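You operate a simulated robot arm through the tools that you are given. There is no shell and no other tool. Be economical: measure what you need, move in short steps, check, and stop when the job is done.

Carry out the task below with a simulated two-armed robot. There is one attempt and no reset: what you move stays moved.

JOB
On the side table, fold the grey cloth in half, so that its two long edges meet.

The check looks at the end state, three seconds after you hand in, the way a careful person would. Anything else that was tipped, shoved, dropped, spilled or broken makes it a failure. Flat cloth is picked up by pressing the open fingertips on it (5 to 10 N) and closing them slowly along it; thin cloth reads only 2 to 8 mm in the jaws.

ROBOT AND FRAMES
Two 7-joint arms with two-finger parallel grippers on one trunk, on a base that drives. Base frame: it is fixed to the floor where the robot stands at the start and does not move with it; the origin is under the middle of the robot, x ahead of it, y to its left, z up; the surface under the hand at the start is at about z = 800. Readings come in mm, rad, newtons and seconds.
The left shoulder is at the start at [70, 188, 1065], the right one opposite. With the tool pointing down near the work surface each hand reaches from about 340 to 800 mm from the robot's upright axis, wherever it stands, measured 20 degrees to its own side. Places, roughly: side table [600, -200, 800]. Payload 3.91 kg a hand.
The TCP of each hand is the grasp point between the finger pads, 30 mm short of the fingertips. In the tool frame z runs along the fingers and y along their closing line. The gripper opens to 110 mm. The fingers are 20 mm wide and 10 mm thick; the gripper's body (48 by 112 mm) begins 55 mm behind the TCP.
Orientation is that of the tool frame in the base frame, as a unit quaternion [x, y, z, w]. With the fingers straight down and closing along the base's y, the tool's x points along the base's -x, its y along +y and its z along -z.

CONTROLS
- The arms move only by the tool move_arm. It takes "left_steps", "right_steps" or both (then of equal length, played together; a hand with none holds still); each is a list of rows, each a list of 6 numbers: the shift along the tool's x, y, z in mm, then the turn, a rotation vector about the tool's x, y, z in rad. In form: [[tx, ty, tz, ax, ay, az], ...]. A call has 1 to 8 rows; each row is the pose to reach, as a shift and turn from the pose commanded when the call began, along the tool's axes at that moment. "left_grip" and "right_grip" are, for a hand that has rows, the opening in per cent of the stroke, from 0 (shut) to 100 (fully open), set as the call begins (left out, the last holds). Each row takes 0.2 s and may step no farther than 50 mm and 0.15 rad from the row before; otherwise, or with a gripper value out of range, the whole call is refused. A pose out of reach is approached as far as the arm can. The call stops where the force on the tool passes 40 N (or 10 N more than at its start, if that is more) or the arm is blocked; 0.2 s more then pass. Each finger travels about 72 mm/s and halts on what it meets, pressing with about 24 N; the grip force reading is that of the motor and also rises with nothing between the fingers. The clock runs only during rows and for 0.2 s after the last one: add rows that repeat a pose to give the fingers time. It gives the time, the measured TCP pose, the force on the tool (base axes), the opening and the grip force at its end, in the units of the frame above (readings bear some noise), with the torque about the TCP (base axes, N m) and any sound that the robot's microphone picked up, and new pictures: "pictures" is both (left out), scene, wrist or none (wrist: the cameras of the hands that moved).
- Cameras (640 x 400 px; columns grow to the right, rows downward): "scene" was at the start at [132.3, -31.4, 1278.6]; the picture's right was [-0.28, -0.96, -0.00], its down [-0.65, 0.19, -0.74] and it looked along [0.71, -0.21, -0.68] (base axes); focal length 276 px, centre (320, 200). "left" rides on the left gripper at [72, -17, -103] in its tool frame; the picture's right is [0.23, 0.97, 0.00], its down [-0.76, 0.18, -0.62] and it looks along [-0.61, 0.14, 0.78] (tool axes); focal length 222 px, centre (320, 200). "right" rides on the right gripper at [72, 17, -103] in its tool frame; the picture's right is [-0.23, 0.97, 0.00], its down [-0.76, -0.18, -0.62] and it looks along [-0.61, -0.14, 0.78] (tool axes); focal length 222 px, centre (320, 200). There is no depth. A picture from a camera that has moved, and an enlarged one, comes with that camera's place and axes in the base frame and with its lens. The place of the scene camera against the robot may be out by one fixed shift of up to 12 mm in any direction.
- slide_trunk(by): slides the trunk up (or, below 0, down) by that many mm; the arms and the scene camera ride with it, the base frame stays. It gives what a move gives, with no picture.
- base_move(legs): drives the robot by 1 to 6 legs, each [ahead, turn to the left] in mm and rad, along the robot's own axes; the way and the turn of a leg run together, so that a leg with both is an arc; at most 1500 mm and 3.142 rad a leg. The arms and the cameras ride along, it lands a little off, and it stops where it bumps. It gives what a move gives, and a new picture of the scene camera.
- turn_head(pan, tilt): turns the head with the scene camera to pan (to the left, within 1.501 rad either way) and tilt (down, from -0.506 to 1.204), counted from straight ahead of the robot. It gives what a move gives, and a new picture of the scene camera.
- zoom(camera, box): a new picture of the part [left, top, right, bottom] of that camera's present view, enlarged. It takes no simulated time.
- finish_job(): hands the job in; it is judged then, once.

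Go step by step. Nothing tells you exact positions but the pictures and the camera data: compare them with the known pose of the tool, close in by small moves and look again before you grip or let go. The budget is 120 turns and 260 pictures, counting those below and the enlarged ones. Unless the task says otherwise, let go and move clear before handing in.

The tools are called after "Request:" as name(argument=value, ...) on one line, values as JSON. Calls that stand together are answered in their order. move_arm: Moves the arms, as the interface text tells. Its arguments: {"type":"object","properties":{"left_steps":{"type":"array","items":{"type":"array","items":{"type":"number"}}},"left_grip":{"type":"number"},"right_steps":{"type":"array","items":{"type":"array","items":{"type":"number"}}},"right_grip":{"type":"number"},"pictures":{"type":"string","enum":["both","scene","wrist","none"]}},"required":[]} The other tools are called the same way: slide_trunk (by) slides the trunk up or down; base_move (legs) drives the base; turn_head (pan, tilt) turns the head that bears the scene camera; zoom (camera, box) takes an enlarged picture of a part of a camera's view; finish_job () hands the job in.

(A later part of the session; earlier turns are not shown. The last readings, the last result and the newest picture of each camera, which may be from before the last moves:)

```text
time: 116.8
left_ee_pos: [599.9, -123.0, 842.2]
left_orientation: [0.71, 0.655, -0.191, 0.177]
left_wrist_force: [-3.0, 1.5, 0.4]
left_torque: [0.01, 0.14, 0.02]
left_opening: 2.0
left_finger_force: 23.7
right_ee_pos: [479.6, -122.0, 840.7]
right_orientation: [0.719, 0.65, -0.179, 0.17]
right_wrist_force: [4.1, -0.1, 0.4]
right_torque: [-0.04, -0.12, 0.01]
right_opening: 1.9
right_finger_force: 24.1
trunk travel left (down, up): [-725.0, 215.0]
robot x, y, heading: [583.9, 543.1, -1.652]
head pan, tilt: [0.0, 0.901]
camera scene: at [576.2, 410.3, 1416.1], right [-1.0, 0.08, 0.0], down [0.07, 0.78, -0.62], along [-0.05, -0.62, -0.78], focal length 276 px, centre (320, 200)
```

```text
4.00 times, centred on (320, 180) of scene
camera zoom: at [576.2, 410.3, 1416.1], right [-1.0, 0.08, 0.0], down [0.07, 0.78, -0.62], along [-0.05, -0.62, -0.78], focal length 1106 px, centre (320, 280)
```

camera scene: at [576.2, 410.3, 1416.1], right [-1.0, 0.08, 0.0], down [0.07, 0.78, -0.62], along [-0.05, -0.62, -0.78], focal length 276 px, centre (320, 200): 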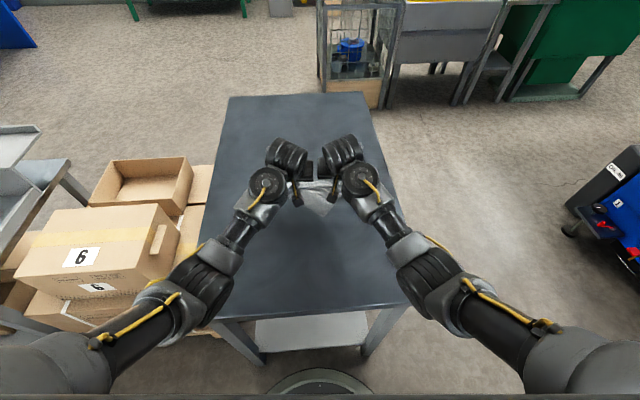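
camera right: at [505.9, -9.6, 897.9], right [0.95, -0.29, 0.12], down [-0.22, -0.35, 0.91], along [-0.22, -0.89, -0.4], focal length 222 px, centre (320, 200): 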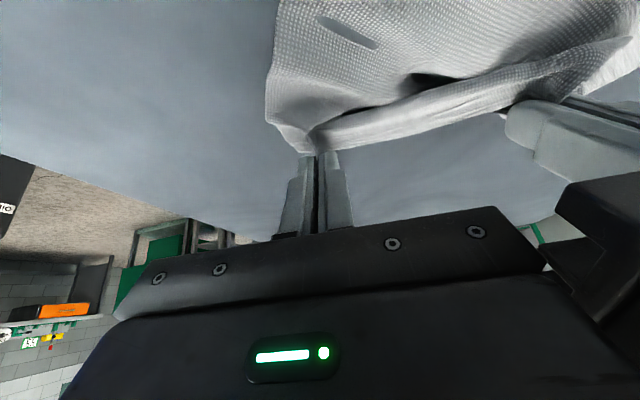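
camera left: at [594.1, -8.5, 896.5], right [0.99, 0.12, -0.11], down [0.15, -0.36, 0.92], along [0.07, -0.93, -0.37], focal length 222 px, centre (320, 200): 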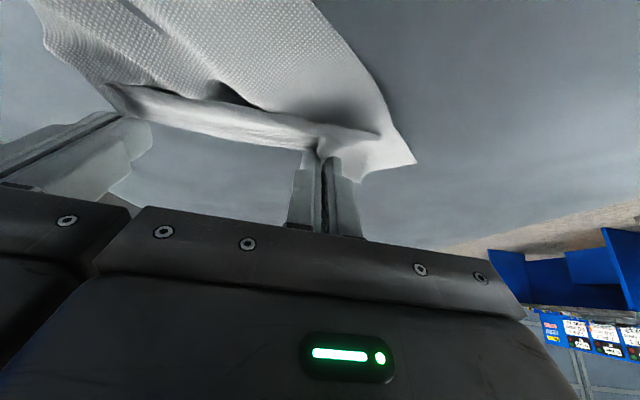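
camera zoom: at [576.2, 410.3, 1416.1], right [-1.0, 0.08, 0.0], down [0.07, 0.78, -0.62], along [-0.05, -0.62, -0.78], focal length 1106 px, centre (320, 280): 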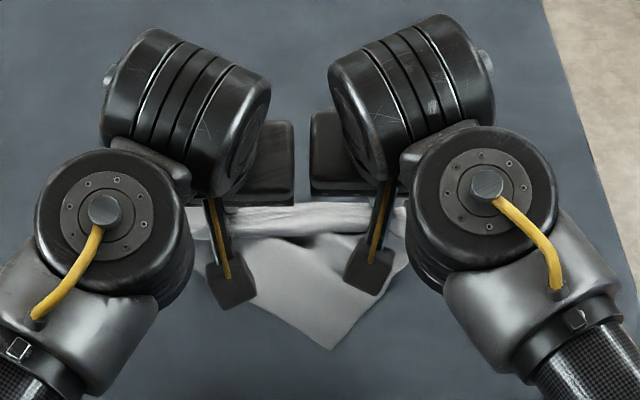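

Request:
move_arm(left_steps=[[1.5, 0, 2.5, 0, 0, 0], [1.5, 0, 2.5, 0, 0, 0], [-10, 0, -12, 0, 0, 0], [-30, 0, -50, 0, 0, 0], [-45, 20, -85, 0, 0.05, 0], [-45, 60, -100, 0, 0.1, 0], [-45, 100, -100, 0, 0.15, 0]], left_grip=24, pictures="none")

Request:
zoom(camera="scene", box=[240, 130, 400, 230])

Request:
zoom(camera="right", box=[200, 0, 640, 240])

```text
time: 118.4
left_ee_pos: [692.2, -121.9, 951.1]
left_orientation: [0.714, 0.671, -0.148, 0.133]
left_wrist_force: [-17.5, -13.8, -13.0]
left_torque: [-0.64, -1.39, 2.14]
left_opening: 26.4
left_finger_force: 0.0
right_ee_pos: [479.0, -123.5, 839.4]
right_orientation: [0.718, 0.651, -0.179, 0.17]
right_wrist_force: [0.6, -0.1, 0.0]
right_torque: [-0.02, -0.02, 0.02]
right_opening: 1.6
right_finger_force: 24.3
trunk travel left (down, up): [-725.0, 215.0]
robot x, y, heading: [587.3, 547.3, -1.658]
head pan, tilt: [0.0, 0.901]
stopped in row 7 (left hand): the force on the tool passed its limit at 100 N (the readings are from after the stop); the commanded pose is now the measured one
```

```text
4.00 times, centred on (320, 180) of scene
camera zoom: at [577.0, 410.0, 1416.0], right [-1.0, 0.08, 0.0], down [0.06, 0.78, -0.62], along [-0.05, -0.62, -0.78], focal length 1106 px, centre (320, 280)
```

zoom: 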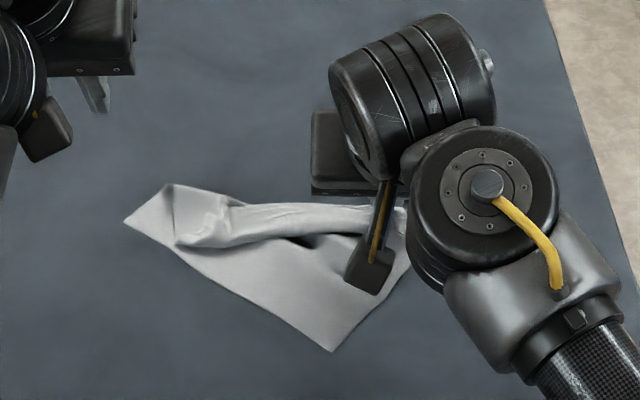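

```text
1.45 times, centred on (420, 120) of right
camera zoom: at [506.6, -10.0, 897.5], right [0.95, -0.29, 0.12], down [-0.22, -0.35, 0.91], along [-0.22, -0.89, -0.4], focal length 323 px, centre (174, 316)
```

zoom: 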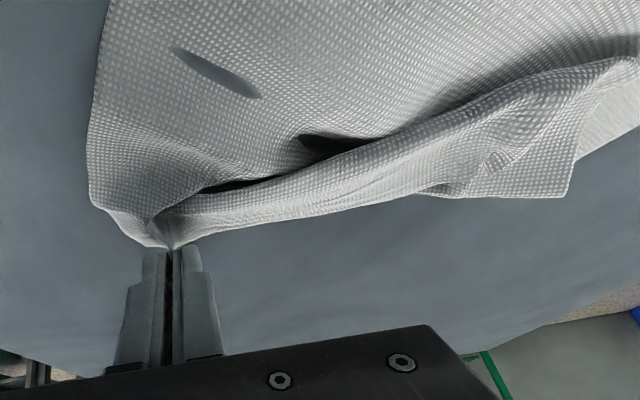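

I see it now: the right hand holds the rim well, while the left had also caught the bottom layer, which is now free. There is also a better idea: hold the rim at both corners, lift the whole cloth clear so it hangs, then lower it so the free edge touches first and the rim comes down on top of it. That needs no flipping of the rim. I free the left hand and look for its rim corner.

Request:
move_arm(left_steps=[[0, -15, 0, 0, -0.1, 0], [0, -35, 0, 0, -0.1, 0], [10, -60, 15, 0, -0.1, 0], [20, -70, 30, 0, -0.05, 0]], pictures="wrist")

Request:
zoom(camera="left", box=[80, 0, 480, 200])

```text
time: 119.4
left_ee_pos: [621.5, -110.1, 914.6]
left_orientation: [0.712, 0.666, -0.164, 0.148]
left_wrist_force: [0.2, -0.4, -0.1]
left_torque: [0.0, -0.02, -0.01]
left_opening: 26.5
left_finger_force: 0.1
right_ee_pos: [477.5, -122.9, 839.5]
right_orientation: [0.719, 0.65, -0.18, 0.169]
right_wrist_force: [-0.2, -0.3, 0.3]
right_torque: [0.01, -0.03, -0.03]
right_opening: 1.4
right_finger_force: 24.3
trunk travel left (down, up): [-725.0, 215.0]
robot x, y, heading: [588.6, 541.8, -1.653]
head pan, tilt: [0.0, 0.901]
camera left: at [613.4, -0.6, 978.2], right [0.98, 0.14, -0.11], down [0.16, -0.43, 0.89], along [0.08, -0.89, -0.45], focal length 222 px, centre (320, 200)
```

left: 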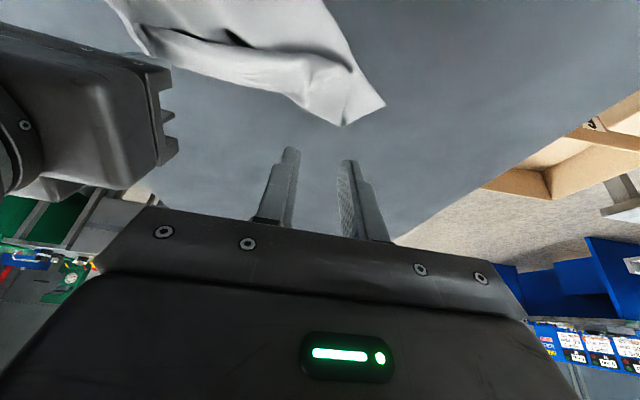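

```text
1.60 times, centred on (280, 100) of left
camera zoom: at [613.4, -0.6, 978.2], right [0.98, 0.14, -0.11], down [0.16, -0.43, 0.89], along [0.08, -0.89, -0.45], focal length 355 px, centre (384, 360)
```

zoom: 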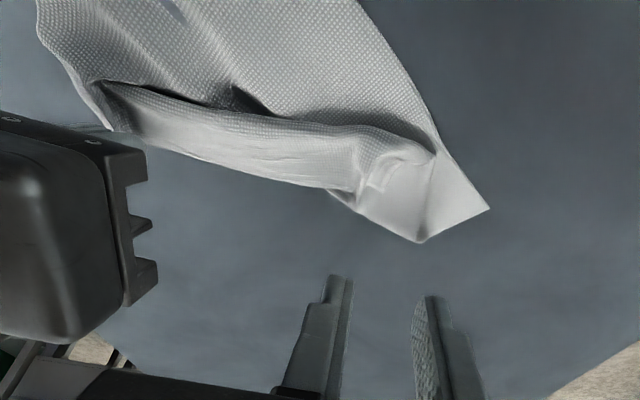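

Request:
zoom(camera="left", box=[260, 50, 400, 140])

```text
4.44 times, centred on (330, 95) of left
camera zoom: at [613.4, -0.6, 978.2], right [0.98, 0.14, -0.11], down [0.16, -0.43, 0.89], along [0.08, -0.89, -0.45], focal length 987 px, centre (276, 667)
```

zoom: 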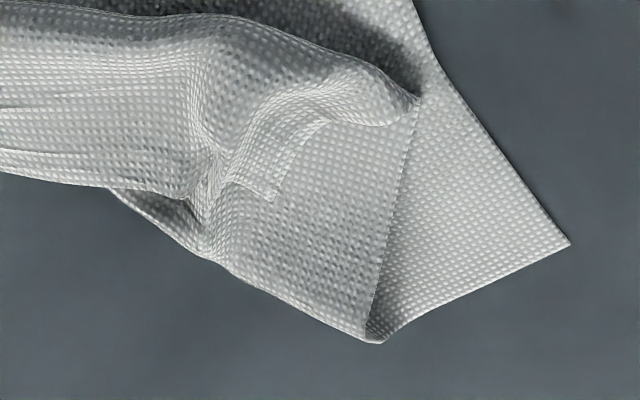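

Rim corner C1 is at about (613,-134), and the earlier ridge at x≈601 still stands. I bring the left fingers down around that ridge with light pressure, so that only the top layer is taken.

Request:
move_arm(left_steps=[[4, -10, 18, 0, 0, 0], [8, -19.3, 36, 0, 0, 0], [12, -19.3, 52, 0, 0, 0], [15.9, -19.3, 68.4, 0, 0.04, 0], [15.9, -19.3, 68.4, 0, 0.04, 0]], left_grip=18, pictures="none")

Request:
zoom(camera="left", box=[240, 60, 400, 200])

```text
time: 120.6
left_ee_pos: [600.9, -123.2, 848.0]
left_orientation: [0.715, 0.67, -0.15, 0.135]
left_wrist_force: [0.0, -0.2, 0.9]
left_torque: [0.04, 0.01, 0.04]
left_opening: 20.0
left_finger_force: 0.2
right_ee_pos: [479.6, -122.7, 839.7]
right_orientation: [0.719, 0.65, -0.179, 0.17]
right_wrist_force: [0.6, -0.1, 0.8]
right_torque: [-0.03, 0.07, 0.04]
right_opening: 1.7
right_finger_force: 24.1
trunk travel left (down, up): [-725.0, 215.0]
robot x, y, heading: [582.9, 543.6, -1.656]
head pan, tilt: [0.0, 0.901]
```

```text
2.86 times, centred on (320, 130) of left
camera zoom: at [593.0, -16.5, 915.2], right [0.98, 0.14, -0.1], down [0.15, -0.47, 0.87], along [0.08, -0.87, -0.48], focal length 635 px, centre (320, 400)
```

zoom: 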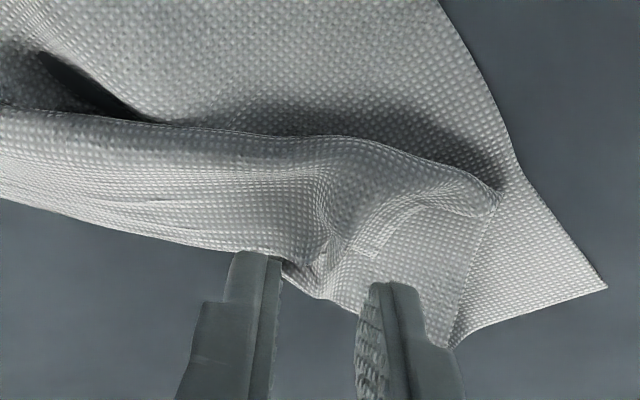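

Request:
move_arm(left_steps=[[1.8, 0, 3.7, 0, 0, 0], [3.5, 0, 7.4, 0, 0, 0], [3.5, 0, 7.4, 0, 0, 0]], pictures="none")

Request:
zoom(camera="left", box=[240, 60, 400, 200])

```text
time: 121.4
left_ee_pos: [601.5, -124.4, 840.2]
left_orientation: [0.715, 0.67, -0.149, 0.135]
left_wrist_force: [0.4, -0.3, -0.5]
left_torque: [0.0, -0.05, -0.02]
left_opening: 19.9
left_finger_force: 0.1
right_ee_pos: [478.6, -122.6, 839.1]
right_orientation: [0.718, 0.65, -0.18, 0.17]
right_wrist_force: [-0.2, -0.3, 0.1]
right_torque: [0.01, -0.05, -0.01]
right_opening: 1.8
right_finger_force: 24.2
trunk travel left (down, up): [-725.0, 215.0]
robot x, y, heading: [588.7, 544.5, -1.654]
head pan, tilt: [0.0, 0.901]
```

```text
2.86 times, centred on (320, 130) of left
camera zoom: at [592.6, -16.2, 906.8], right [0.98, 0.14, -0.1], down [0.15, -0.47, 0.87], along [0.08, -0.87, -0.48], focal length 635 px, centre (320, 400)
```

zoom: 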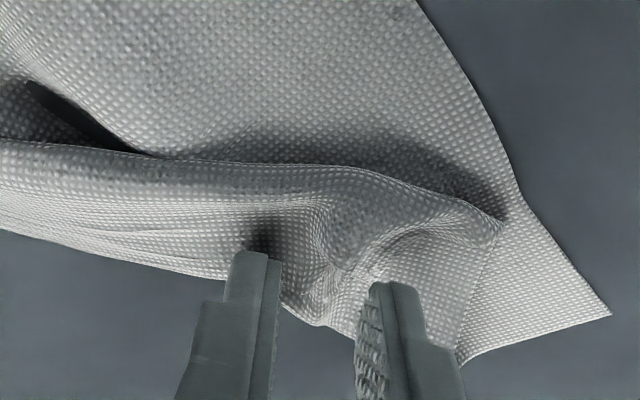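

Request:
move_arm(left_steps=[[0, -4, 0, 0, 0, 0], [1, -4, 2, 0, 0, 0], [2, -4, 4, 0, 0, 0], [2, -4, 4, 0, 0, 0]], left_grip=12, pictures="none")

Request:
zoom(camera="left", box=[260, 80, 380, 180])

```text
time: 122.4
left_ee_pos: [598.1, -123.0, 834.7]
left_orientation: [0.715, 0.669, -0.151, 0.136]
left_wrist_force: [-0.8, -0.4, 0.5]
left_torque: [0.0, -0.02, 0.0]
left_opening: 13.1
left_finger_force: 0.0
right_ee_pos: [478.8, -122.2, 840.0]
right_orientation: [0.718, 0.65, -0.18, 0.17]
right_wrist_force: [0.5, 0.0, 0.4]
right_torque: [0.01, -0.02, 0.0]
right_opening: 1.4
right_finger_force: 24.1
trunk travel left (down, up): [-725.0, 215.0]
robot x, y, heading: [584.8, 542.4, -1.656]
head pan, tilt: [0.0, 0.901]
```

```text
4.00 times, centred on (320, 130) of left
camera zoom: at [588.8, -15.4, 902.1], right [0.98, 0.14, -0.1], down [0.15, -0.47, 0.87], along [0.08, -0.87, -0.48], focal length 888 px, centre (320, 480)
```

zoom: 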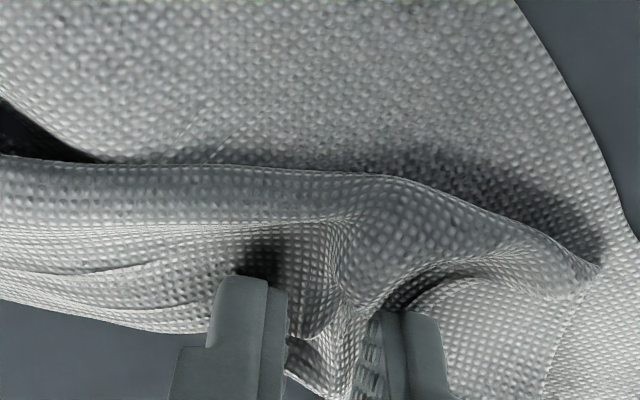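

The ridge stands between the fingers already without pressing. I close gently.

Request:
move_arm(left_steps=[[0.2, 0, 0.5, 0, 0, 0]], left_grip=8, pictures="none")

Request:
move_arm(left_steps=[[0, 0, 0, 0, 0, 0]], left_grip=4, pictures="none")

Request:
move_arm(left_steps=[[0, 0, 0, 0, 0, 0], [0, 0, 0, 0, 0, 0]], left_grip=0, pictures="none")

Request:
zoom(camera="left", box=[240, 70, 400, 190])

```text
time: 122.8
left_ee_pos: [596.6, -122.8, 834.1]
left_orientation: [0.715, 0.669, -0.15, 0.134]
left_wrist_force: [0.7, 0.0, -0.2]
left_torque: [0.01, -0.01, -0.01]
left_opening: 9.0
left_finger_force: 0.0
right_ee_pos: [479.0, -121.2, 840.9]
right_orientation: [0.718, 0.651, -0.179, 0.17]
right_wrist_force: [0.4, 0.0, -0.5]
right_torque: [0.02, 0.02, -0.01]
right_opening: 1.5
right_finger_force: 23.9
trunk travel left (down, up): [-725.0, 215.0]
robot x, y, heading: [586.8, 542.1, -1.654]
head pan, tilt: [0.0, 0.901]
```

```text
time: 123.2
left_ee_pos: [596.9, -122.5, 834.4]
left_orientation: [0.715, 0.67, -0.15, 0.134]
left_wrist_force: [-0.4, 0.3, 0.7]
left_torque: [0.04, 0.0, 0.0]
left_opening: 4.4
left_finger_force: 0.1
right_ee_pos: [478.8, -121.9, 839.9]
right_orientation: [0.719, 0.65, -0.179, 0.17]
right_wrist_force: [0.3, 0.4, -0.9]
right_torque: [0.0, 0.01, 0.0]
right_opening: 1.6
right_finger_force: 23.5
trunk travel left (down, up): [-725.0, 215.0]
robot x, y, heading: [582.9, 540.4, -1.654]
head pan, tilt: [0.0, 0.901]
```

```text
time: 123.8
left_ee_pos: [597.6, -123.9, 834.1]
left_orientation: [0.716, 0.668, -0.151, 0.135]
left_wrist_force: [-0.5, 0.0, 0.0]
left_torque: [-0.02, 0.01, -0.02]
left_opening: 2.0
left_finger_force: 24.0
right_ee_pos: [478.4, -122.1, 839.8]
right_orientation: [0.718, 0.65, -0.18, 0.17]
right_wrist_force: [-0.5, -0.7, 0.5]
right_torque: [0.01, 0.01, 0.02]
right_opening: 1.8
right_finger_force: 24.4
trunk travel left (down, up): [-725.0, 215.0]
robot x, y, heading: [584.7, 547.3, -1.658]
head pan, tilt: [0.0, 0.901]
```

```text
3.33 times, centred on (320, 130) of left
camera zoom: at [588.8, -15.2, 901.8], right [0.98, 0.14, -0.1], down [0.15, -0.47, 0.87], along [0.08, -0.87, -0.48], focal length 740 px, centre (320, 433)
```

zoom: 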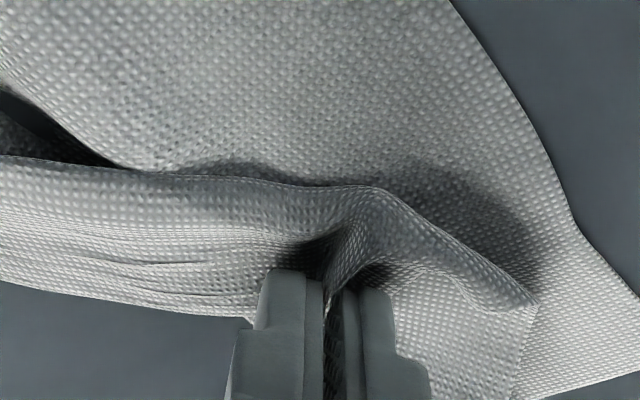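

Both corners are gripped. I lift straight up so the cloth hangs free.

Request:
move_arm(left_steps=[[-8, 0, -18.3, 0, 0, 0], [-16, 0, -36.7, 0, 0, 0], [-26, 0, -60, 0, 0, 0], [-36, 0, -82.5, 0, 0, 0], [-46, 0, -105, 0, 0, 0], [-56, 0, -128, 0, 0, 0], [-64, 0, -147, 0, 0, 0], [-70, 0, -160, 0, 0, 0]], right_steps=[[-8, 0, -14.6, 0, 0, 0], [-16, 0, -30, 0, 0, 0], [-28, 0, -52, 0, 0, 0], [-40, 0, -73, 0, 0, 0], [-51, 0, -94, 0, 0, 0], [-63, 0, -115, 0, 0, 0], [-73, 0, -134, 0, 0, 0], [-80, 0, -146, 0, 0, 0]])

```text
time: 125.6
left_ee_pos: [598.4, -124.3, 1009.3]
left_orientation: [0.715, 0.669, -0.15, 0.135]
left_wrist_force: [-1.4, 0.6, -0.2]
left_torque: [-0.02, 0.02, 0.0]
left_opening: 2.0
left_finger_force: 24.2
right_ee_pos: [477.4, -121.0, 1006.8]
right_orientation: [0.718, 0.65, -0.181, 0.171]
right_wrist_force: [2.3, -0.4, -0.6]
right_torque: [-0.02, -0.07, 0.01]
right_opening: 1.6
right_finger_force: 23.6
trunk travel left (down, up): [-725.0, 215.0]
robot x, y, heading: [587.7, 542.7, -1.658]
head pan, tilt: [0.0, 0.901]
camera scene: at [576.3, 410.6, 1416.0], right [-1.0, 0.08, 0.0], down [0.07, 0.78, -0.62], along [-0.05, -0.62, -0.78], focal length 276 px, centre (320, 200)
camera right: at [504.0, -9.7, 1064.9], right [0.95, -0.29, 0.12], down [-0.22, -0.35, 0.91], along [-0.23, -0.89, -0.4], focal length 222 px, centre (320, 200)
camera left: at [590.0, -16.5, 1076.5], right [0.99, 0.14, -0.1], down [0.15, -0.47, 0.87], along [0.08, -0.87, -0.48], focal length 222 px, centre (320, 200)
```

scene: 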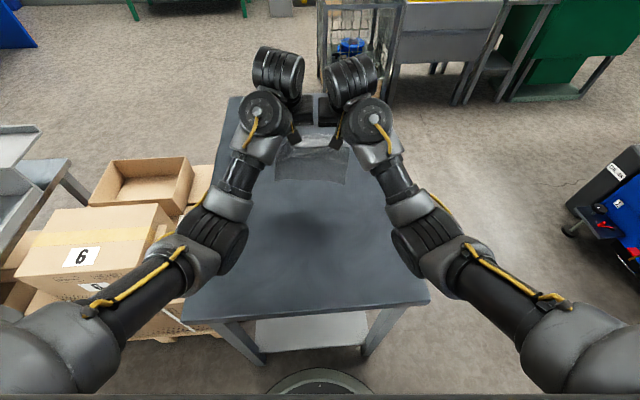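
right: 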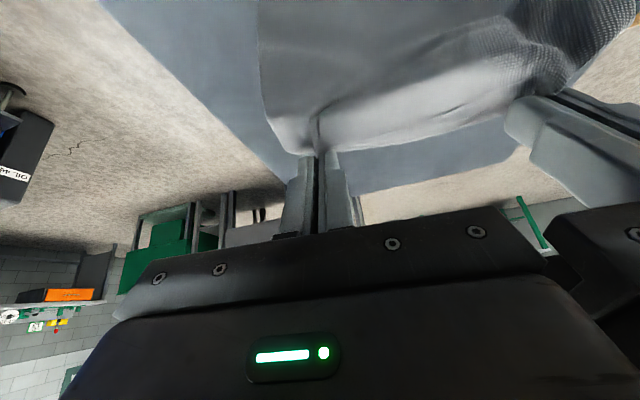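
left: 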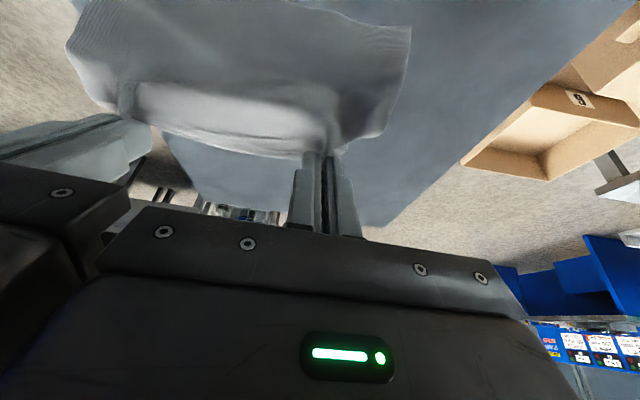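

The cloth hangs as a clean sheet from both corners. I zoom to see its free edge.

Request:
zoom(camera="scene", box=[240, 100, 400, 210])

```text
3.64 times, centred on (320, 155) of scene
camera zoom: at [576.3, 410.6, 1416.0], right [-1.0, 0.08, 0.0], down [0.07, 0.78, -0.62], along [-0.05, -0.62, -0.78], focal length 1005 px, centre (320, 364)
```

zoom: 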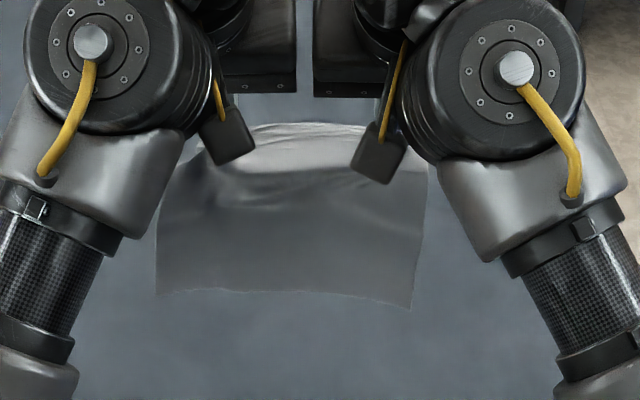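

The free edge hangs straight, about 30 mm above the table. I lower until it touches, then move toward the robot so the edge trails behind.

Request:
move_arm(left_steps=[[6, 0, 13.8, 0, 0, 0], [12, 0, 27.5, 0, 0, 0], [18, 0, 41.3, 0, 0, 0], [20.7, 0, 47.7, 0, 0, 0], [34.5, 0, 41.7, 0, 0, 0], [48.3, 0, 35.7, 0, 0, 0], [62, 0, 29.7, 0, 0, 0], [75.8, 0, 23.7, 0, 0, 0]], right_steps=[[7.2, 0, 13.2, 0, 0, 0], [14.3, 0, 26.4, 0, 0, 0], [21.5, 0, 39.6, 0, 0, 0], [24.8, 0, 45.7, 0, 0, 0], [38, 0, 38.6, 0, 0, 0], [51.2, 0, 31.4, 0, 0, 0], [64.4, 0, 24.2, 0, 0, 0], [77.5, 0, 17.1, 0, 0, 0]], pictures="wrist")

Request:
zoom(camera="scene", box=[240, 110, 400, 220])

```text
time: 127.4
left_ee_pos: [601.4, -62.4, 956.9]
left_orientation: [0.715, 0.67, -0.15, 0.135]
left_wrist_force: [-0.5, 0.2, -1.0]
left_torque: [-0.03, 0.03, 0.01]
left_opening: 2.2
left_finger_force: 24.5
right_ee_pos: [484.7, -62.6, 954.2]
right_orientation: [0.719, 0.65, -0.179, 0.169]
right_wrist_force: [0.5, 0.4, -0.5]
right_torque: [0.05, 0.0, -0.01]
right_opening: 2.0
right_finger_force: 23.9
trunk travel left (down, up): [-725.0, 215.0]
robot x, y, heading: [583.7, 544.4, -1.656]
head pan, tilt: [0.0, 0.901]
camera right: at [510.5, 50.3, 1012.1], right [0.95, -0.29, 0.12], down [-0.22, -0.35, 0.91], along [-0.22, -0.89, -0.4], focal length 222 px, centre (320, 200)
camera left: at [593.3, 44.8, 1024.8], right [0.98, 0.14, -0.1], down [0.15, -0.46, 0.87], along [0.08, -0.87, -0.48], focal length 222 px, centre (320, 200)
```

right: 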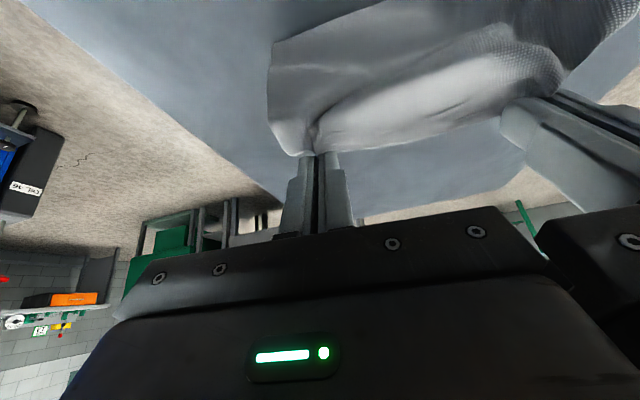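
left: 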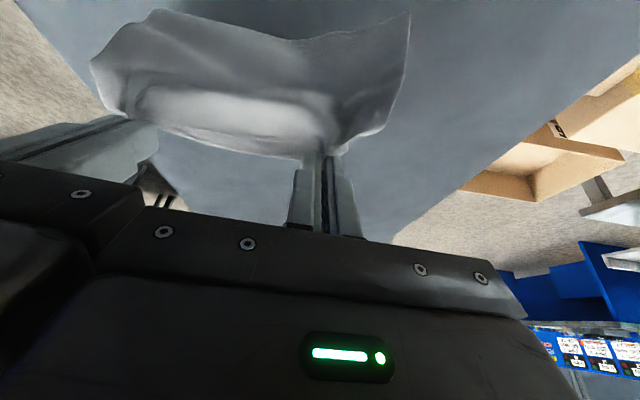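

```text
3.64 times, centred on (320, 165) of scene
camera zoom: at [576.4, 411.4, 1416.2], right [-1.0, 0.08, 0.0], down [0.07, 0.78, -0.62], along [-0.05, -0.62, -0.78], focal length 1005 px, centre (320, 327)
```

zoom: 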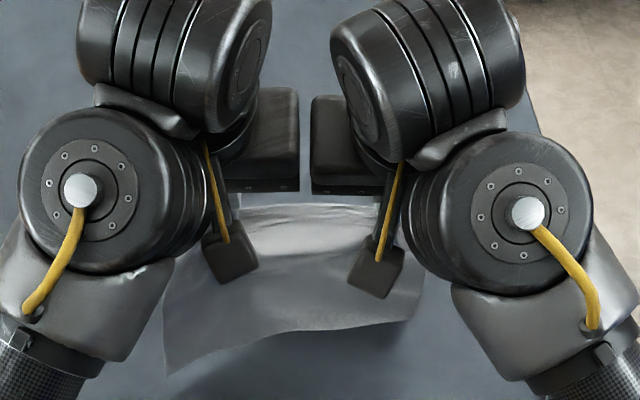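

Request:
move_arm(left_steps=[[2, 0, 4.6, 0, 0, 0], [4, 0, 9.2, 0, 0, 0], [4, 0, 9.2, 0, 0, 0], [4, 0, 9.2, 0, 0, 0], [4, 0, 9.2, 0, 0, 0]], right_steps=[[2.4, 0, 4.4, 0, 0, 0], [4.8, 0, 8.8, 0, 0, 0], [4.8, 0, 8.8, 0, 0, 0], [4.8, 0, 8.8, 0, 0, 0], [4.8, 0, 8.8, 0, 0, 0]], pictures="none")

Request:
zoom(camera="scene", box=[240, 110, 400, 220])

Request:
zoom(camera="left", box=[60, 0, 460, 180])

```text
time: 128.6
left_ee_pos: [602.2, -64.8, 947.3]
left_orientation: [0.715, 0.669, -0.15, 0.134]
left_wrist_force: [0.1, 0.4, -0.2]
left_torque: [0.01, 0.02, -0.02]
left_opening: 2.0
left_finger_force: 23.8
right_ee_pos: [484.5, -62.9, 943.9]
right_orientation: [0.719, 0.649, -0.18, 0.169]
right_wrist_force: [-0.6, -0.2, 0.2]
right_torque: [-0.01, -0.01, -0.02]
right_opening: 1.6
right_finger_force: 23.9
trunk travel left (down, up): [-725.0, 215.0]
robot x, y, heading: [588.2, 545.3, -1.656]
head pan, tilt: [0.0, 0.901]
```

```text
3.64 times, centred on (320, 165) of scene
camera zoom: at [576.3, 410.4, 1416.0], right [-1.0, 0.08, 0.0], down [0.07, 0.78, -0.62], along [-0.05, -0.62, -0.78], focal length 1005 px, centre (320, 327)
```

zoom: 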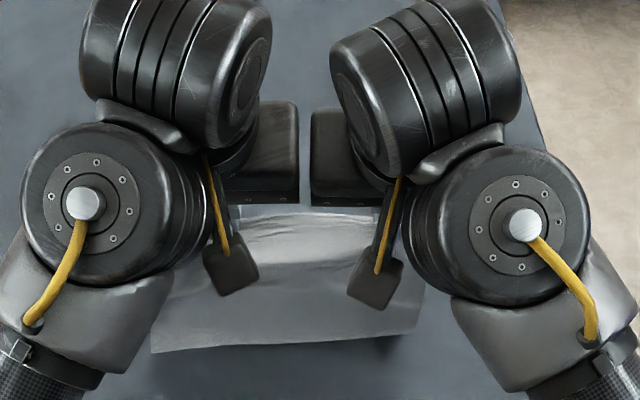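

```text
1.60 times, centred on (260, 90) of left
camera zoom: at [593.6, 43.6, 1014.3], right [0.98, 0.14, -0.1], down [0.15, -0.47, 0.87], along [0.08, -0.87, -0.48], focal length 355 px, centre (416, 376)
```

zoom: 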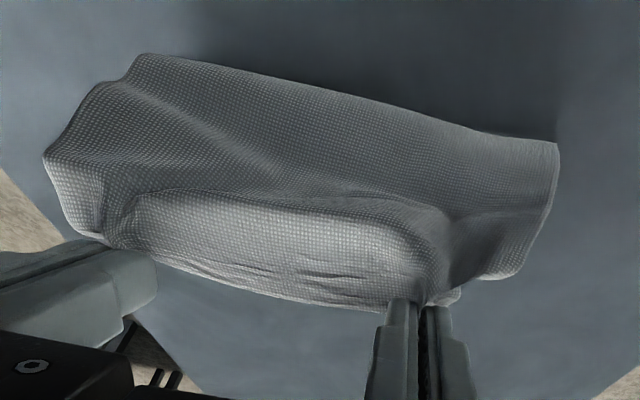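

The free edge touches now but leads slightly toward the robot. I drag slowly toward the robot to make it trail.

Request:
move_arm(left_steps=[[8.3, 0, -3.6, 0, 0, 0], [16.5, 0, -7.2, 0, 0, 0], [24.8, 0, -10.8, 0, 0, 0], [33, 0, -14.4, 0, 0, 0], [41.3, 0, -18, 0, 0, 0], [49.5, 0, -21.5, 0, 0, 0], [57.8, 0, -25.1, 0, 0, 0], [66, 0, -28.7, 0, 0, 0]], right_steps=[[7.9, 0, -4.3, 0, 0, 0], [15.8, 0, -8.6, 0, 0, 0], [23.7, 0, -12.9, 0, 0, 0], [31.6, 0, -17.2, 0, 0, 0], [39.6, 0, -21.5, 0, 0, 0], [47.5, 0, -25.8, 0, 0, 0], [55.4, 0, -30.1, 0, 0, 0], [63.3, 0, -34.3, 0, 0, 0]], pictures="none")

Request:
zoom(camera="scene", box=[240, 130, 400, 240])

Request:
zoom(camera="left", box=[60, 0, 460, 180])

```text
time: 130.4
left_ee_pos: [617.7, 0.4, 915.0]
left_orientation: [0.715, 0.669, -0.152, 0.134]
left_wrist_force: [-7.4, 1.8, 2.2]
left_torque: [0.01, 0.29, -0.05]
left_opening: 1.9
left_finger_force: 23.8
left hand out of reach, approached as far as the arm can: row 3, 4, 5, 6, 7, 8
right_ee_pos: [492.9, 11.2, 946.4]
right_orientation: [0.718, 0.651, -0.18, 0.17]
right_wrist_force: [7.9, -1.1, -1.4]
right_torque: [0.04, -0.26, 0.07]
right_opening: 1.8
right_finger_force: 24.0
trunk travel left (down, up): [-725.0, 215.0]
robot x, y, heading: [584.1, 540.4, -1.657]
head pan, tilt: [0.0, 0.901]
```

```text
3.64 times, centred on (320, 185) of scene
camera zoom: at [578.1, 412.7, 1416.3], right [-1.0, 0.08, 0.0], down [0.06, 0.78, -0.62], along [-0.05, -0.62, -0.78], focal length 1005 px, centre (320, 254)
```

zoom: 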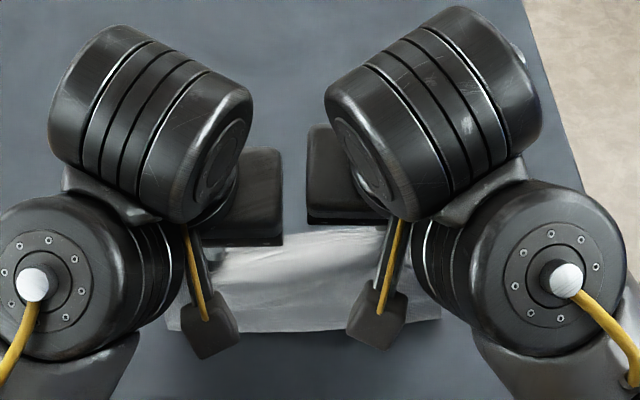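

```text
1.60 times, centred on (260, 90) of left
camera zoom: at [609.4, 108.5, 983.3], right [0.98, 0.14, -0.1], down [0.16, -0.46, 0.87], along [0.08, -0.88, -0.48], focal length 355 px, centre (416, 376)
```

zoom: 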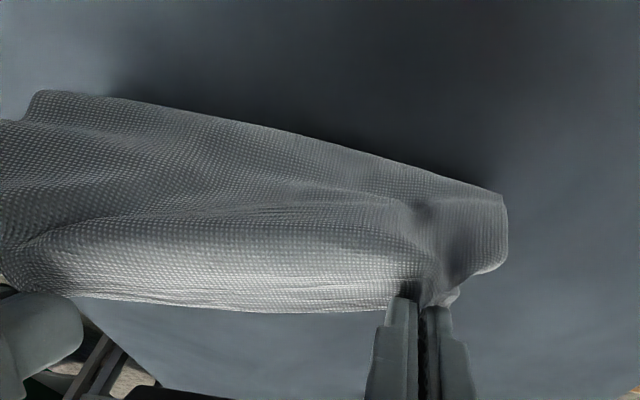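

The edge now trails underneath. The left hand hit its inner reach limit, so I level both hands while starting back down and away.

Request:
move_arm(left_steps=[[-3, -1, 0, 0, 0, 0], [-6, -2, 4, 0, 0, 0], [-9, -3, 11, 0, 0, 0], [-12, -3, 19.4, 0, 0, 0], [-12, -3, 19.4, 0, 0, 0]], right_steps=[[3, 0, 12, 0, 0, 0], [4, 0, 25, 0, 0, 0], [4, 0, 37, 0, 0, 0], [3.1, 0, 48.4, 0, 0, 0], [3.1, 0, 48.4, 0, 0, 0]], pictures="none")

Request:
zoom(camera="scene", box=[240, 130, 400, 240])

Request:
zoom(camera="left", box=[60, 0, 460, 180])

Request:
zoom(camera="right", box=[180, 0, 580, 180])

```text
time: 131.6
left_ee_pos: [613.6, -18.2, 902.9]
left_orientation: [0.715, 0.669, -0.15, 0.135]
left_wrist_force: [-2.1, 0.4, -0.2]
left_torque: [-0.01, 0.06, -0.01]
left_opening: 2.3
left_finger_force: 23.8
right_ee_pos: [489.7, -11.9, 899.8]
right_orientation: [0.718, 0.65, -0.18, 0.17]
right_wrist_force: [1.8, 0.3, -0.3]
right_torque: [0.0, -0.04, 0.03]
right_opening: 1.7
right_finger_force: 24.1
trunk travel left (down, up): [-725.0, 215.0]
robot x, y, heading: [584.9, 540.2, -1.658]
head pan, tilt: [0.0, 0.901]
```

```text
3.64 times, centred on (320, 185) of scene
camera zoom: at [576.2, 410.6, 1416.1], right [-1.0, 0.08, 0.0], down [0.07, 0.78, -0.62], along [-0.05, -0.62, -0.78], focal length 1005 px, centre (320, 254)
```

zoom: 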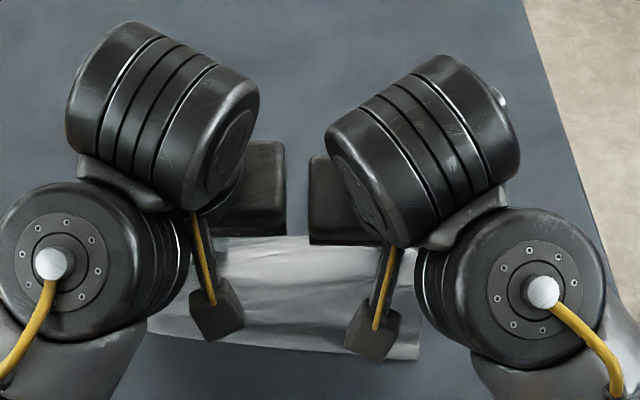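

```text
1.60 times, centred on (260, 90) of left
camera zoom: at [605.1, 88.6, 969.6], right [0.98, 0.14, -0.1], down [0.15, -0.47, 0.87], along [0.08, -0.87, -0.48], focal length 355 px, centre (416, 376)
```

zoom: 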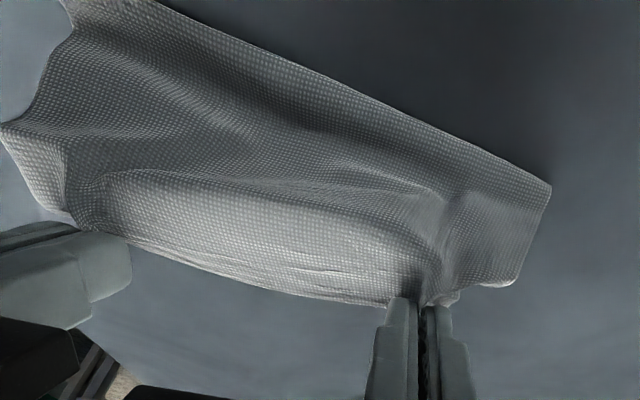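

```text
1.60 times, centred on (380, 90) of right
camera zoom: at [515.8, 101.0, 957.1], right [0.95, -0.29, 0.12], down [-0.22, -0.35, 0.91], along [-0.23, -0.89, -0.4], focal length 355 px, centre (224, 376)
```

zoom: 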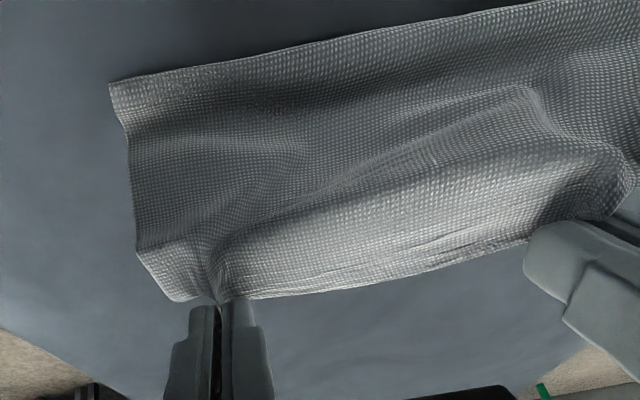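

The edge had trailed while I was dragging toward the robot, but reversing flipped it forward again. I restart: lift the sheet to hang farther out, lower the trunk for better near reach, then do one continuous pull toward the robot while descending.

Request:
move_arm(left_steps=[[-21, 0, -20, 0, 0, 0], [-43, 0, -40, 0, 0, 0], [-64, 0, -55, 0, 0, 0], [-85, 0, -65, 0, 0, 0], [-107, 0, -72, 0, 0, 0], [-128, 0, -78, 0, 0, 0], [-150, 0, -83, 0, 0, 0], [-170, 0, -86, 0, 0, 0]], right_steps=[[-22.5, 0, -18, 0, 0, 0], [-45, 0, -36, 0, 0, 0], [-68, 0, -48, 0, 0, 0], [-90, 0, -57, 0, 0, 0], [-113, 0, -62, 0, 0, 0], [-135, 0, -67, 0, 0, 0], [-158, 0, -70, 0, 0, 0], [-180, 0, -72.7, 0, 0, 0]], pictures="none")

Request:
slide_trunk(by=-80)

Request:
zoom(camera="scene", box=[240, 80, 400, 200])

```text
time: 133.4
left_ee_pos: [606.4, -142.2, 1048.5]
left_orientation: [0.716, 0.669, -0.149, 0.133]
left_wrist_force: [-12.0, -0.2, 0.4]
left_torque: [0.02, 0.38, -0.06]
left_opening: 1.7
left_finger_force: 23.7
left hand out of reach, approached as far as the arm can: row 2, 3, 4, 5, 6
right_ee_pos: [477.0, -134.6, 1050.5]
right_orientation: [0.718, 0.65, -0.181, 0.17]
right_wrist_force: [10.6, 0.3, -0.6]
right_torque: [0.01, -0.36, 0.08]
right_opening: 1.9
right_finger_force: 24.0
trunk travel left (down, up): [-725.0, 215.0]
robot x, y, heading: [582.9, 544.8, -1.654]
head pan, tilt: [0.0, 0.901]
```

```text
time: 134.6
left_ee_pos: [606.9, -139.0, 968.2]
left_orientation: [0.715, 0.669, -0.15, 0.135]
left_wrist_force: [-12.6, 1.0, -0.3]
left_torque: [-0.02, 0.37, -0.05]
left_opening: 2.0
left_finger_force: 23.7
right_ee_pos: [475.0, -132.6, 969.7]
right_orientation: [0.719, 0.65, -0.18, 0.17]
right_wrist_force: [11.7, -0.8, 0.5]
right_torque: [0.02, -0.38, 0.1]
right_opening: 1.9
right_finger_force: 24.1
trunk travel left (down, up): [-645.0, 295.0]
robot x, y, heading: [583.5, 543.5, -1.651]
head pan, tilt: [0.0, 0.901]
```

```text
3.33 times, centred on (320, 140) of scene
camera zoom: at [576.3, 410.8, 1336.1], right [-1.0, 0.08, 0.0], down [0.07, 0.78, -0.62], along [-0.05, -0.62, -0.78], focal length 921 px, centre (320, 400)
```

zoom: 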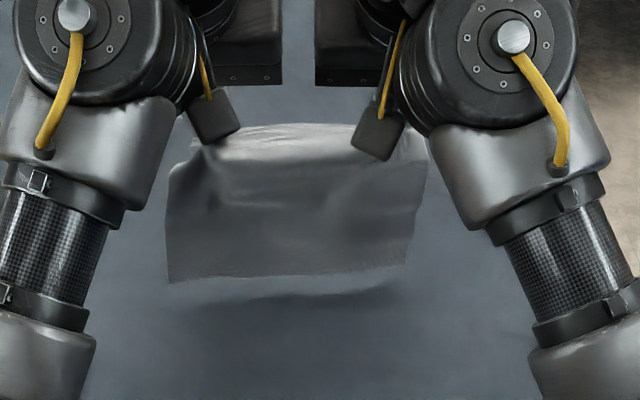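

Request:
move_arm(left_steps=[[6, -5, 13.8, 0, 0, 0], [20.9, -5, 10.5, 0, 0, 0], [35.5, -5, 6.4, 0, 0, 0], [50, -5, 2.2, 0, 0, 0], [65.4, -5, -0.1, 0, 0, 0], [83.1, -5, 3.1, 0, 0, 0], [101.7, -5, 8.1, 0, 0, 0], [120.2, -5, 13.1, 0, 0, 0]], right_steps=[[7.2, 5, 13.2, 0, 0, 0], [21.8, 5, 8.7, 0, 0, 0], [35.9, 5, 3.3, 0, 0, 0], [50, 5, -2.1, 0, 0, 0], [65.1, 5, -5.8, 0, 0, 0], [83.1, 5, -4.1, 0, 0, 0], [102, 5, -0.7, 0, 0, 0], [120.9, 5, 2.7, 0, 0, 0]], pictures="none")

Request:
zoom(camera="scene", box=[240, 110, 400, 230])

Request:
zoom(camera="left", box=[60, 0, 460, 180])

```text
time: 136.4
left_ee_pos: [602.6, -55.3, 881.6]
left_orientation: [0.716, 0.668, -0.151, 0.136]
left_wrist_force: [-0.5, 0.5, -0.3]
left_torque: [-0.04, 0.0, 0.02]
left_opening: 1.8
left_finger_force: 23.7
left hand out of reach, approached as far as the arm can: row 3, 4, 5, 6, 7, 8
right_ee_pos: [485.3, -47.5, 917.3]
right_orientation: [0.718, 0.65, -0.179, 0.172]
right_wrist_force: [0.7, 0.1, 0.1]
right_torque: [-0.01, -0.02, -0.02]
right_opening: 1.4
right_finger_force: 24.0
right hand out of reach, approached as far as the arm can: row 6, 7, 8
trunk travel left (down, up): [-645.0, 295.0]
robot x, y, heading: [586.8, 542.7, -1.653]
head pan, tilt: [0.0, 0.901]
```

```text
3.33 times, centred on (320, 170) of scene
camera zoom: at [574.8, 411.0, 1337.2], right [-1.0, 0.08, 0.0], down [0.07, 0.78, -0.62], along [-0.05, -0.62, -0.78], focal length 921 px, centre (320, 300)
```

zoom: 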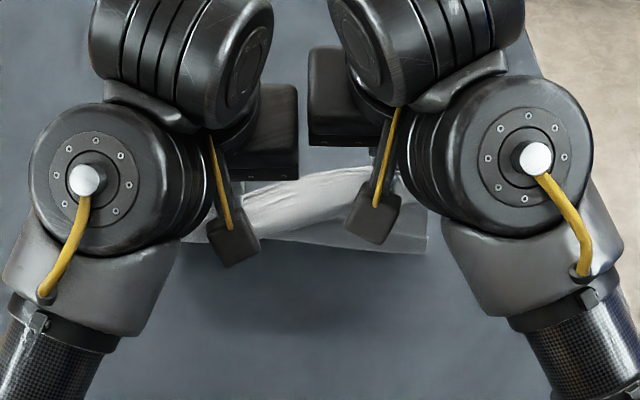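

```text
1.60 times, centred on (260, 90) of left
camera zoom: at [594.2, 52.1, 949.0], right [0.98, 0.14, -0.1], down [0.15, -0.46, 0.87], along [0.08, -0.88, -0.48], focal length 355 px, centre (416, 376)
```

zoom: 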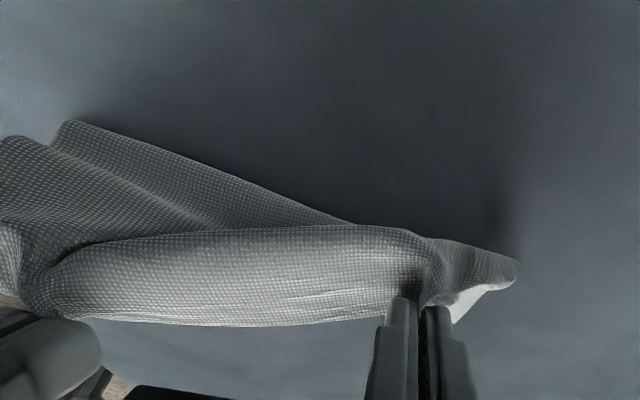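

The edge now trails behind the fingers. I lower both hands level while moving slightly away, keeping the fold crest in front.

Request:
move_arm(left_steps=[[0, 0, 6, 0, 0, 0], [-1, 0, 12, 0, 0, 0], [-2, 0, 20, 0, 0, 0], [-4, 0, 28, 0, 0, 0], [-6.4, 0, 35.5, 0, 0, 0], [-6.4, 0, 35.5, 0, 0, 0]], right_steps=[[4, 0, 12, 0, 0, 0], [8, 0, 25, 0, 0, 0], [9, 0, 40, 0, 0, 0], [9, 0, 55, 0, 0, 0], [9, 0, 69, 0, 0, 0], [9, 0, 69, 0, 0, 0]], pictures="none")

Request:
zoom(camera="scene", box=[240, 110, 400, 230])

Request:
zoom(camera="left", box=[60, 0, 460, 180])

Request:
zoom(camera="right", box=[180, 0, 580, 180])

```text
time: 137.8
left_ee_pos: [596.9, -78.2, 856.5]
left_orientation: [0.715, 0.667, -0.152, 0.139]
left_wrist_force: [0.0, -0.3, -0.1]
left_torque: [0.03, 0.04, 0.04]
left_opening: 2.0
left_finger_force: 24.0
right_ee_pos: [479.7, -73.7, 851.4]
right_orientation: [0.718, 0.65, -0.178, 0.173]
right_wrist_force: [-0.8, -0.1, 0.4]
right_torque: [0.0, -0.01, -0.01]
right_opening: 1.7
right_finger_force: 24.1
trunk travel left (down, up): [-645.0, 295.0]
robot x, y, heading: [585.9, 543.3, -1.653]
head pan, tilt: [0.0, 0.901]
```

```text
3.33 times, centred on (320, 170) of scene
camera zoom: at [568.6, 411.4, 1336.6], right [-1.0, 0.08, -0.01], down [0.07, 0.78, -0.62], along [-0.05, -0.62, -0.78], focal length 921 px, centre (320, 300)
```

zoom: 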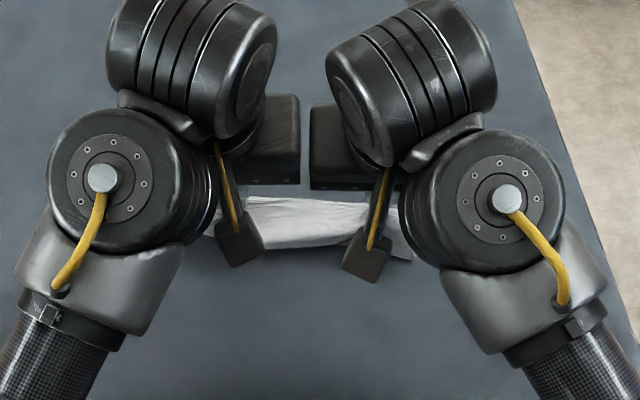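

```text
1.60 times, centred on (260, 90) of left
camera zoom: at [587.7, 30.2, 922.5], right [0.99, 0.14, -0.09], down [0.15, -0.45, 0.88], along [0.08, -0.88, -0.47], focal length 355 px, centre (416, 376)
```

zoom: 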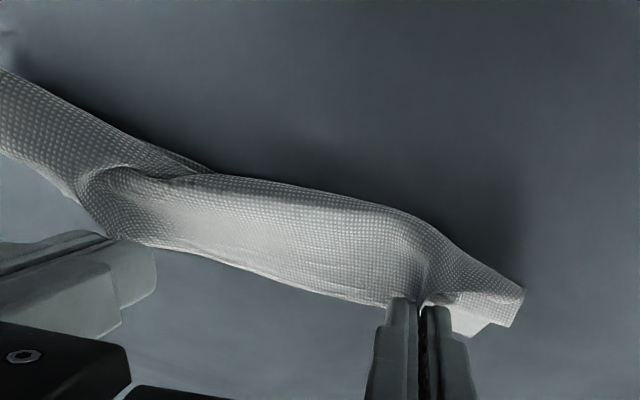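

```text
1.60 times, centred on (380, 90) of right
camera zoom: at [505.4, 38.5, 909.7], right [0.95, -0.29, 0.13], down [-0.23, -0.35, 0.91], along [-0.22, -0.89, -0.4], focal length 355 px, centre (224, 376)
```

zoom: 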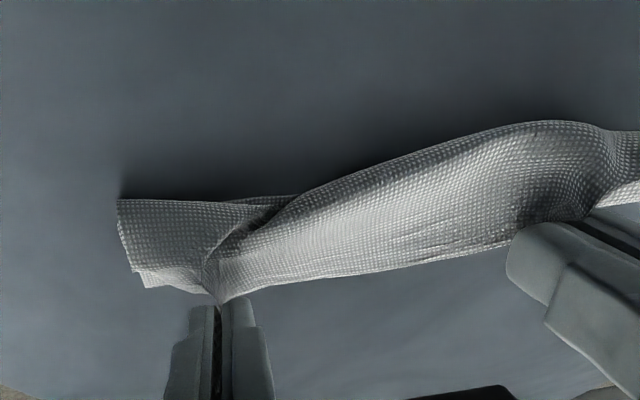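

The near edge is now underneath, roughly below the rim, with the fold crest toward the robot. I lower the rim onto it and open the grippers gently.

Request:
move_arm(left_steps=[[-1, 0, 6, 0, 0, 0], [-1, 0, 12, 0, 0, 0], [-1, 0, 18, 0, 0, 0], [-1, 0, 22.3, 0, 0, 0], [-1, 0, 22.3, 0, 0, 0]], right_steps=[[-1, 0, 5, 0, 0, 0], [-1, 0, 10, 0, 0, 0], [-1.6, 0, 15, 0, 0, 0], [-1.6, 0, 18, 0, 0, 0], [-1.6, 0, 18, 0, 0, 0]], pictures="none")

Request:
zoom(camera="left", box=[160, 40, 440, 180])

Request:
zoom(camera="right", box=[200, 40, 480, 180])

```text
time: 139.0
left_ee_pos: [593.3, -88.9, 839.7]
left_orientation: [0.715, 0.667, -0.155, 0.142]
left_wrist_force: [-0.6, -0.1, -0.2]
left_torque: [0.0, 0.01, 0.0]
left_opening: 1.7
left_finger_force: 24.7
right_ee_pos: [476.5, -82.2, 837.4]
right_orientation: [0.719, 0.649, -0.176, 0.173]
right_wrist_force: [-0.4, 0.0, 0.8]
right_torque: [0.03, 0.0, 0.0]
right_opening: 1.5
right_finger_force: 23.5
trunk travel left (down, up): [-645.0, 295.0]
robot x, y, heading: [585.5, 542.9, -1.656]
head pan, tilt: [0.0, 0.901]
```

```text
2.29 times, centred on (300, 110) of left
camera zoom: at [584.8, 19.0, 905.7], right [0.99, 0.14, -0.1], down [0.15, -0.45, 0.88], along [0.08, -0.88, -0.46], focal length 508 px, centre (366, 406)
```

zoom: 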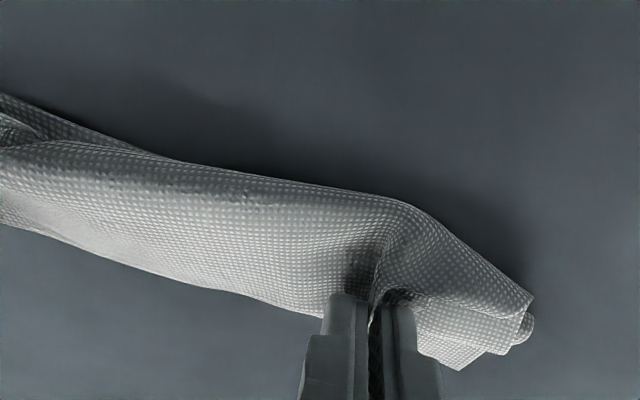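

```text
2.29 times, centred on (340, 110) of right
camera zoom: at [503.6, 28.9, 894.5], right [0.95, -0.29, 0.13], down [-0.23, -0.35, 0.91], along [-0.22, -0.89, -0.4], focal length 508 px, centre (274, 406)
```

zoom: 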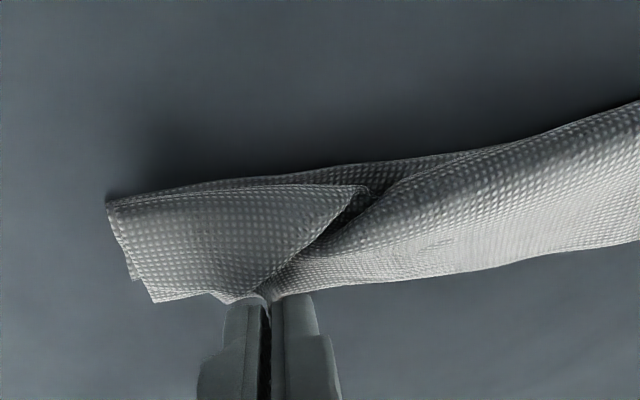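

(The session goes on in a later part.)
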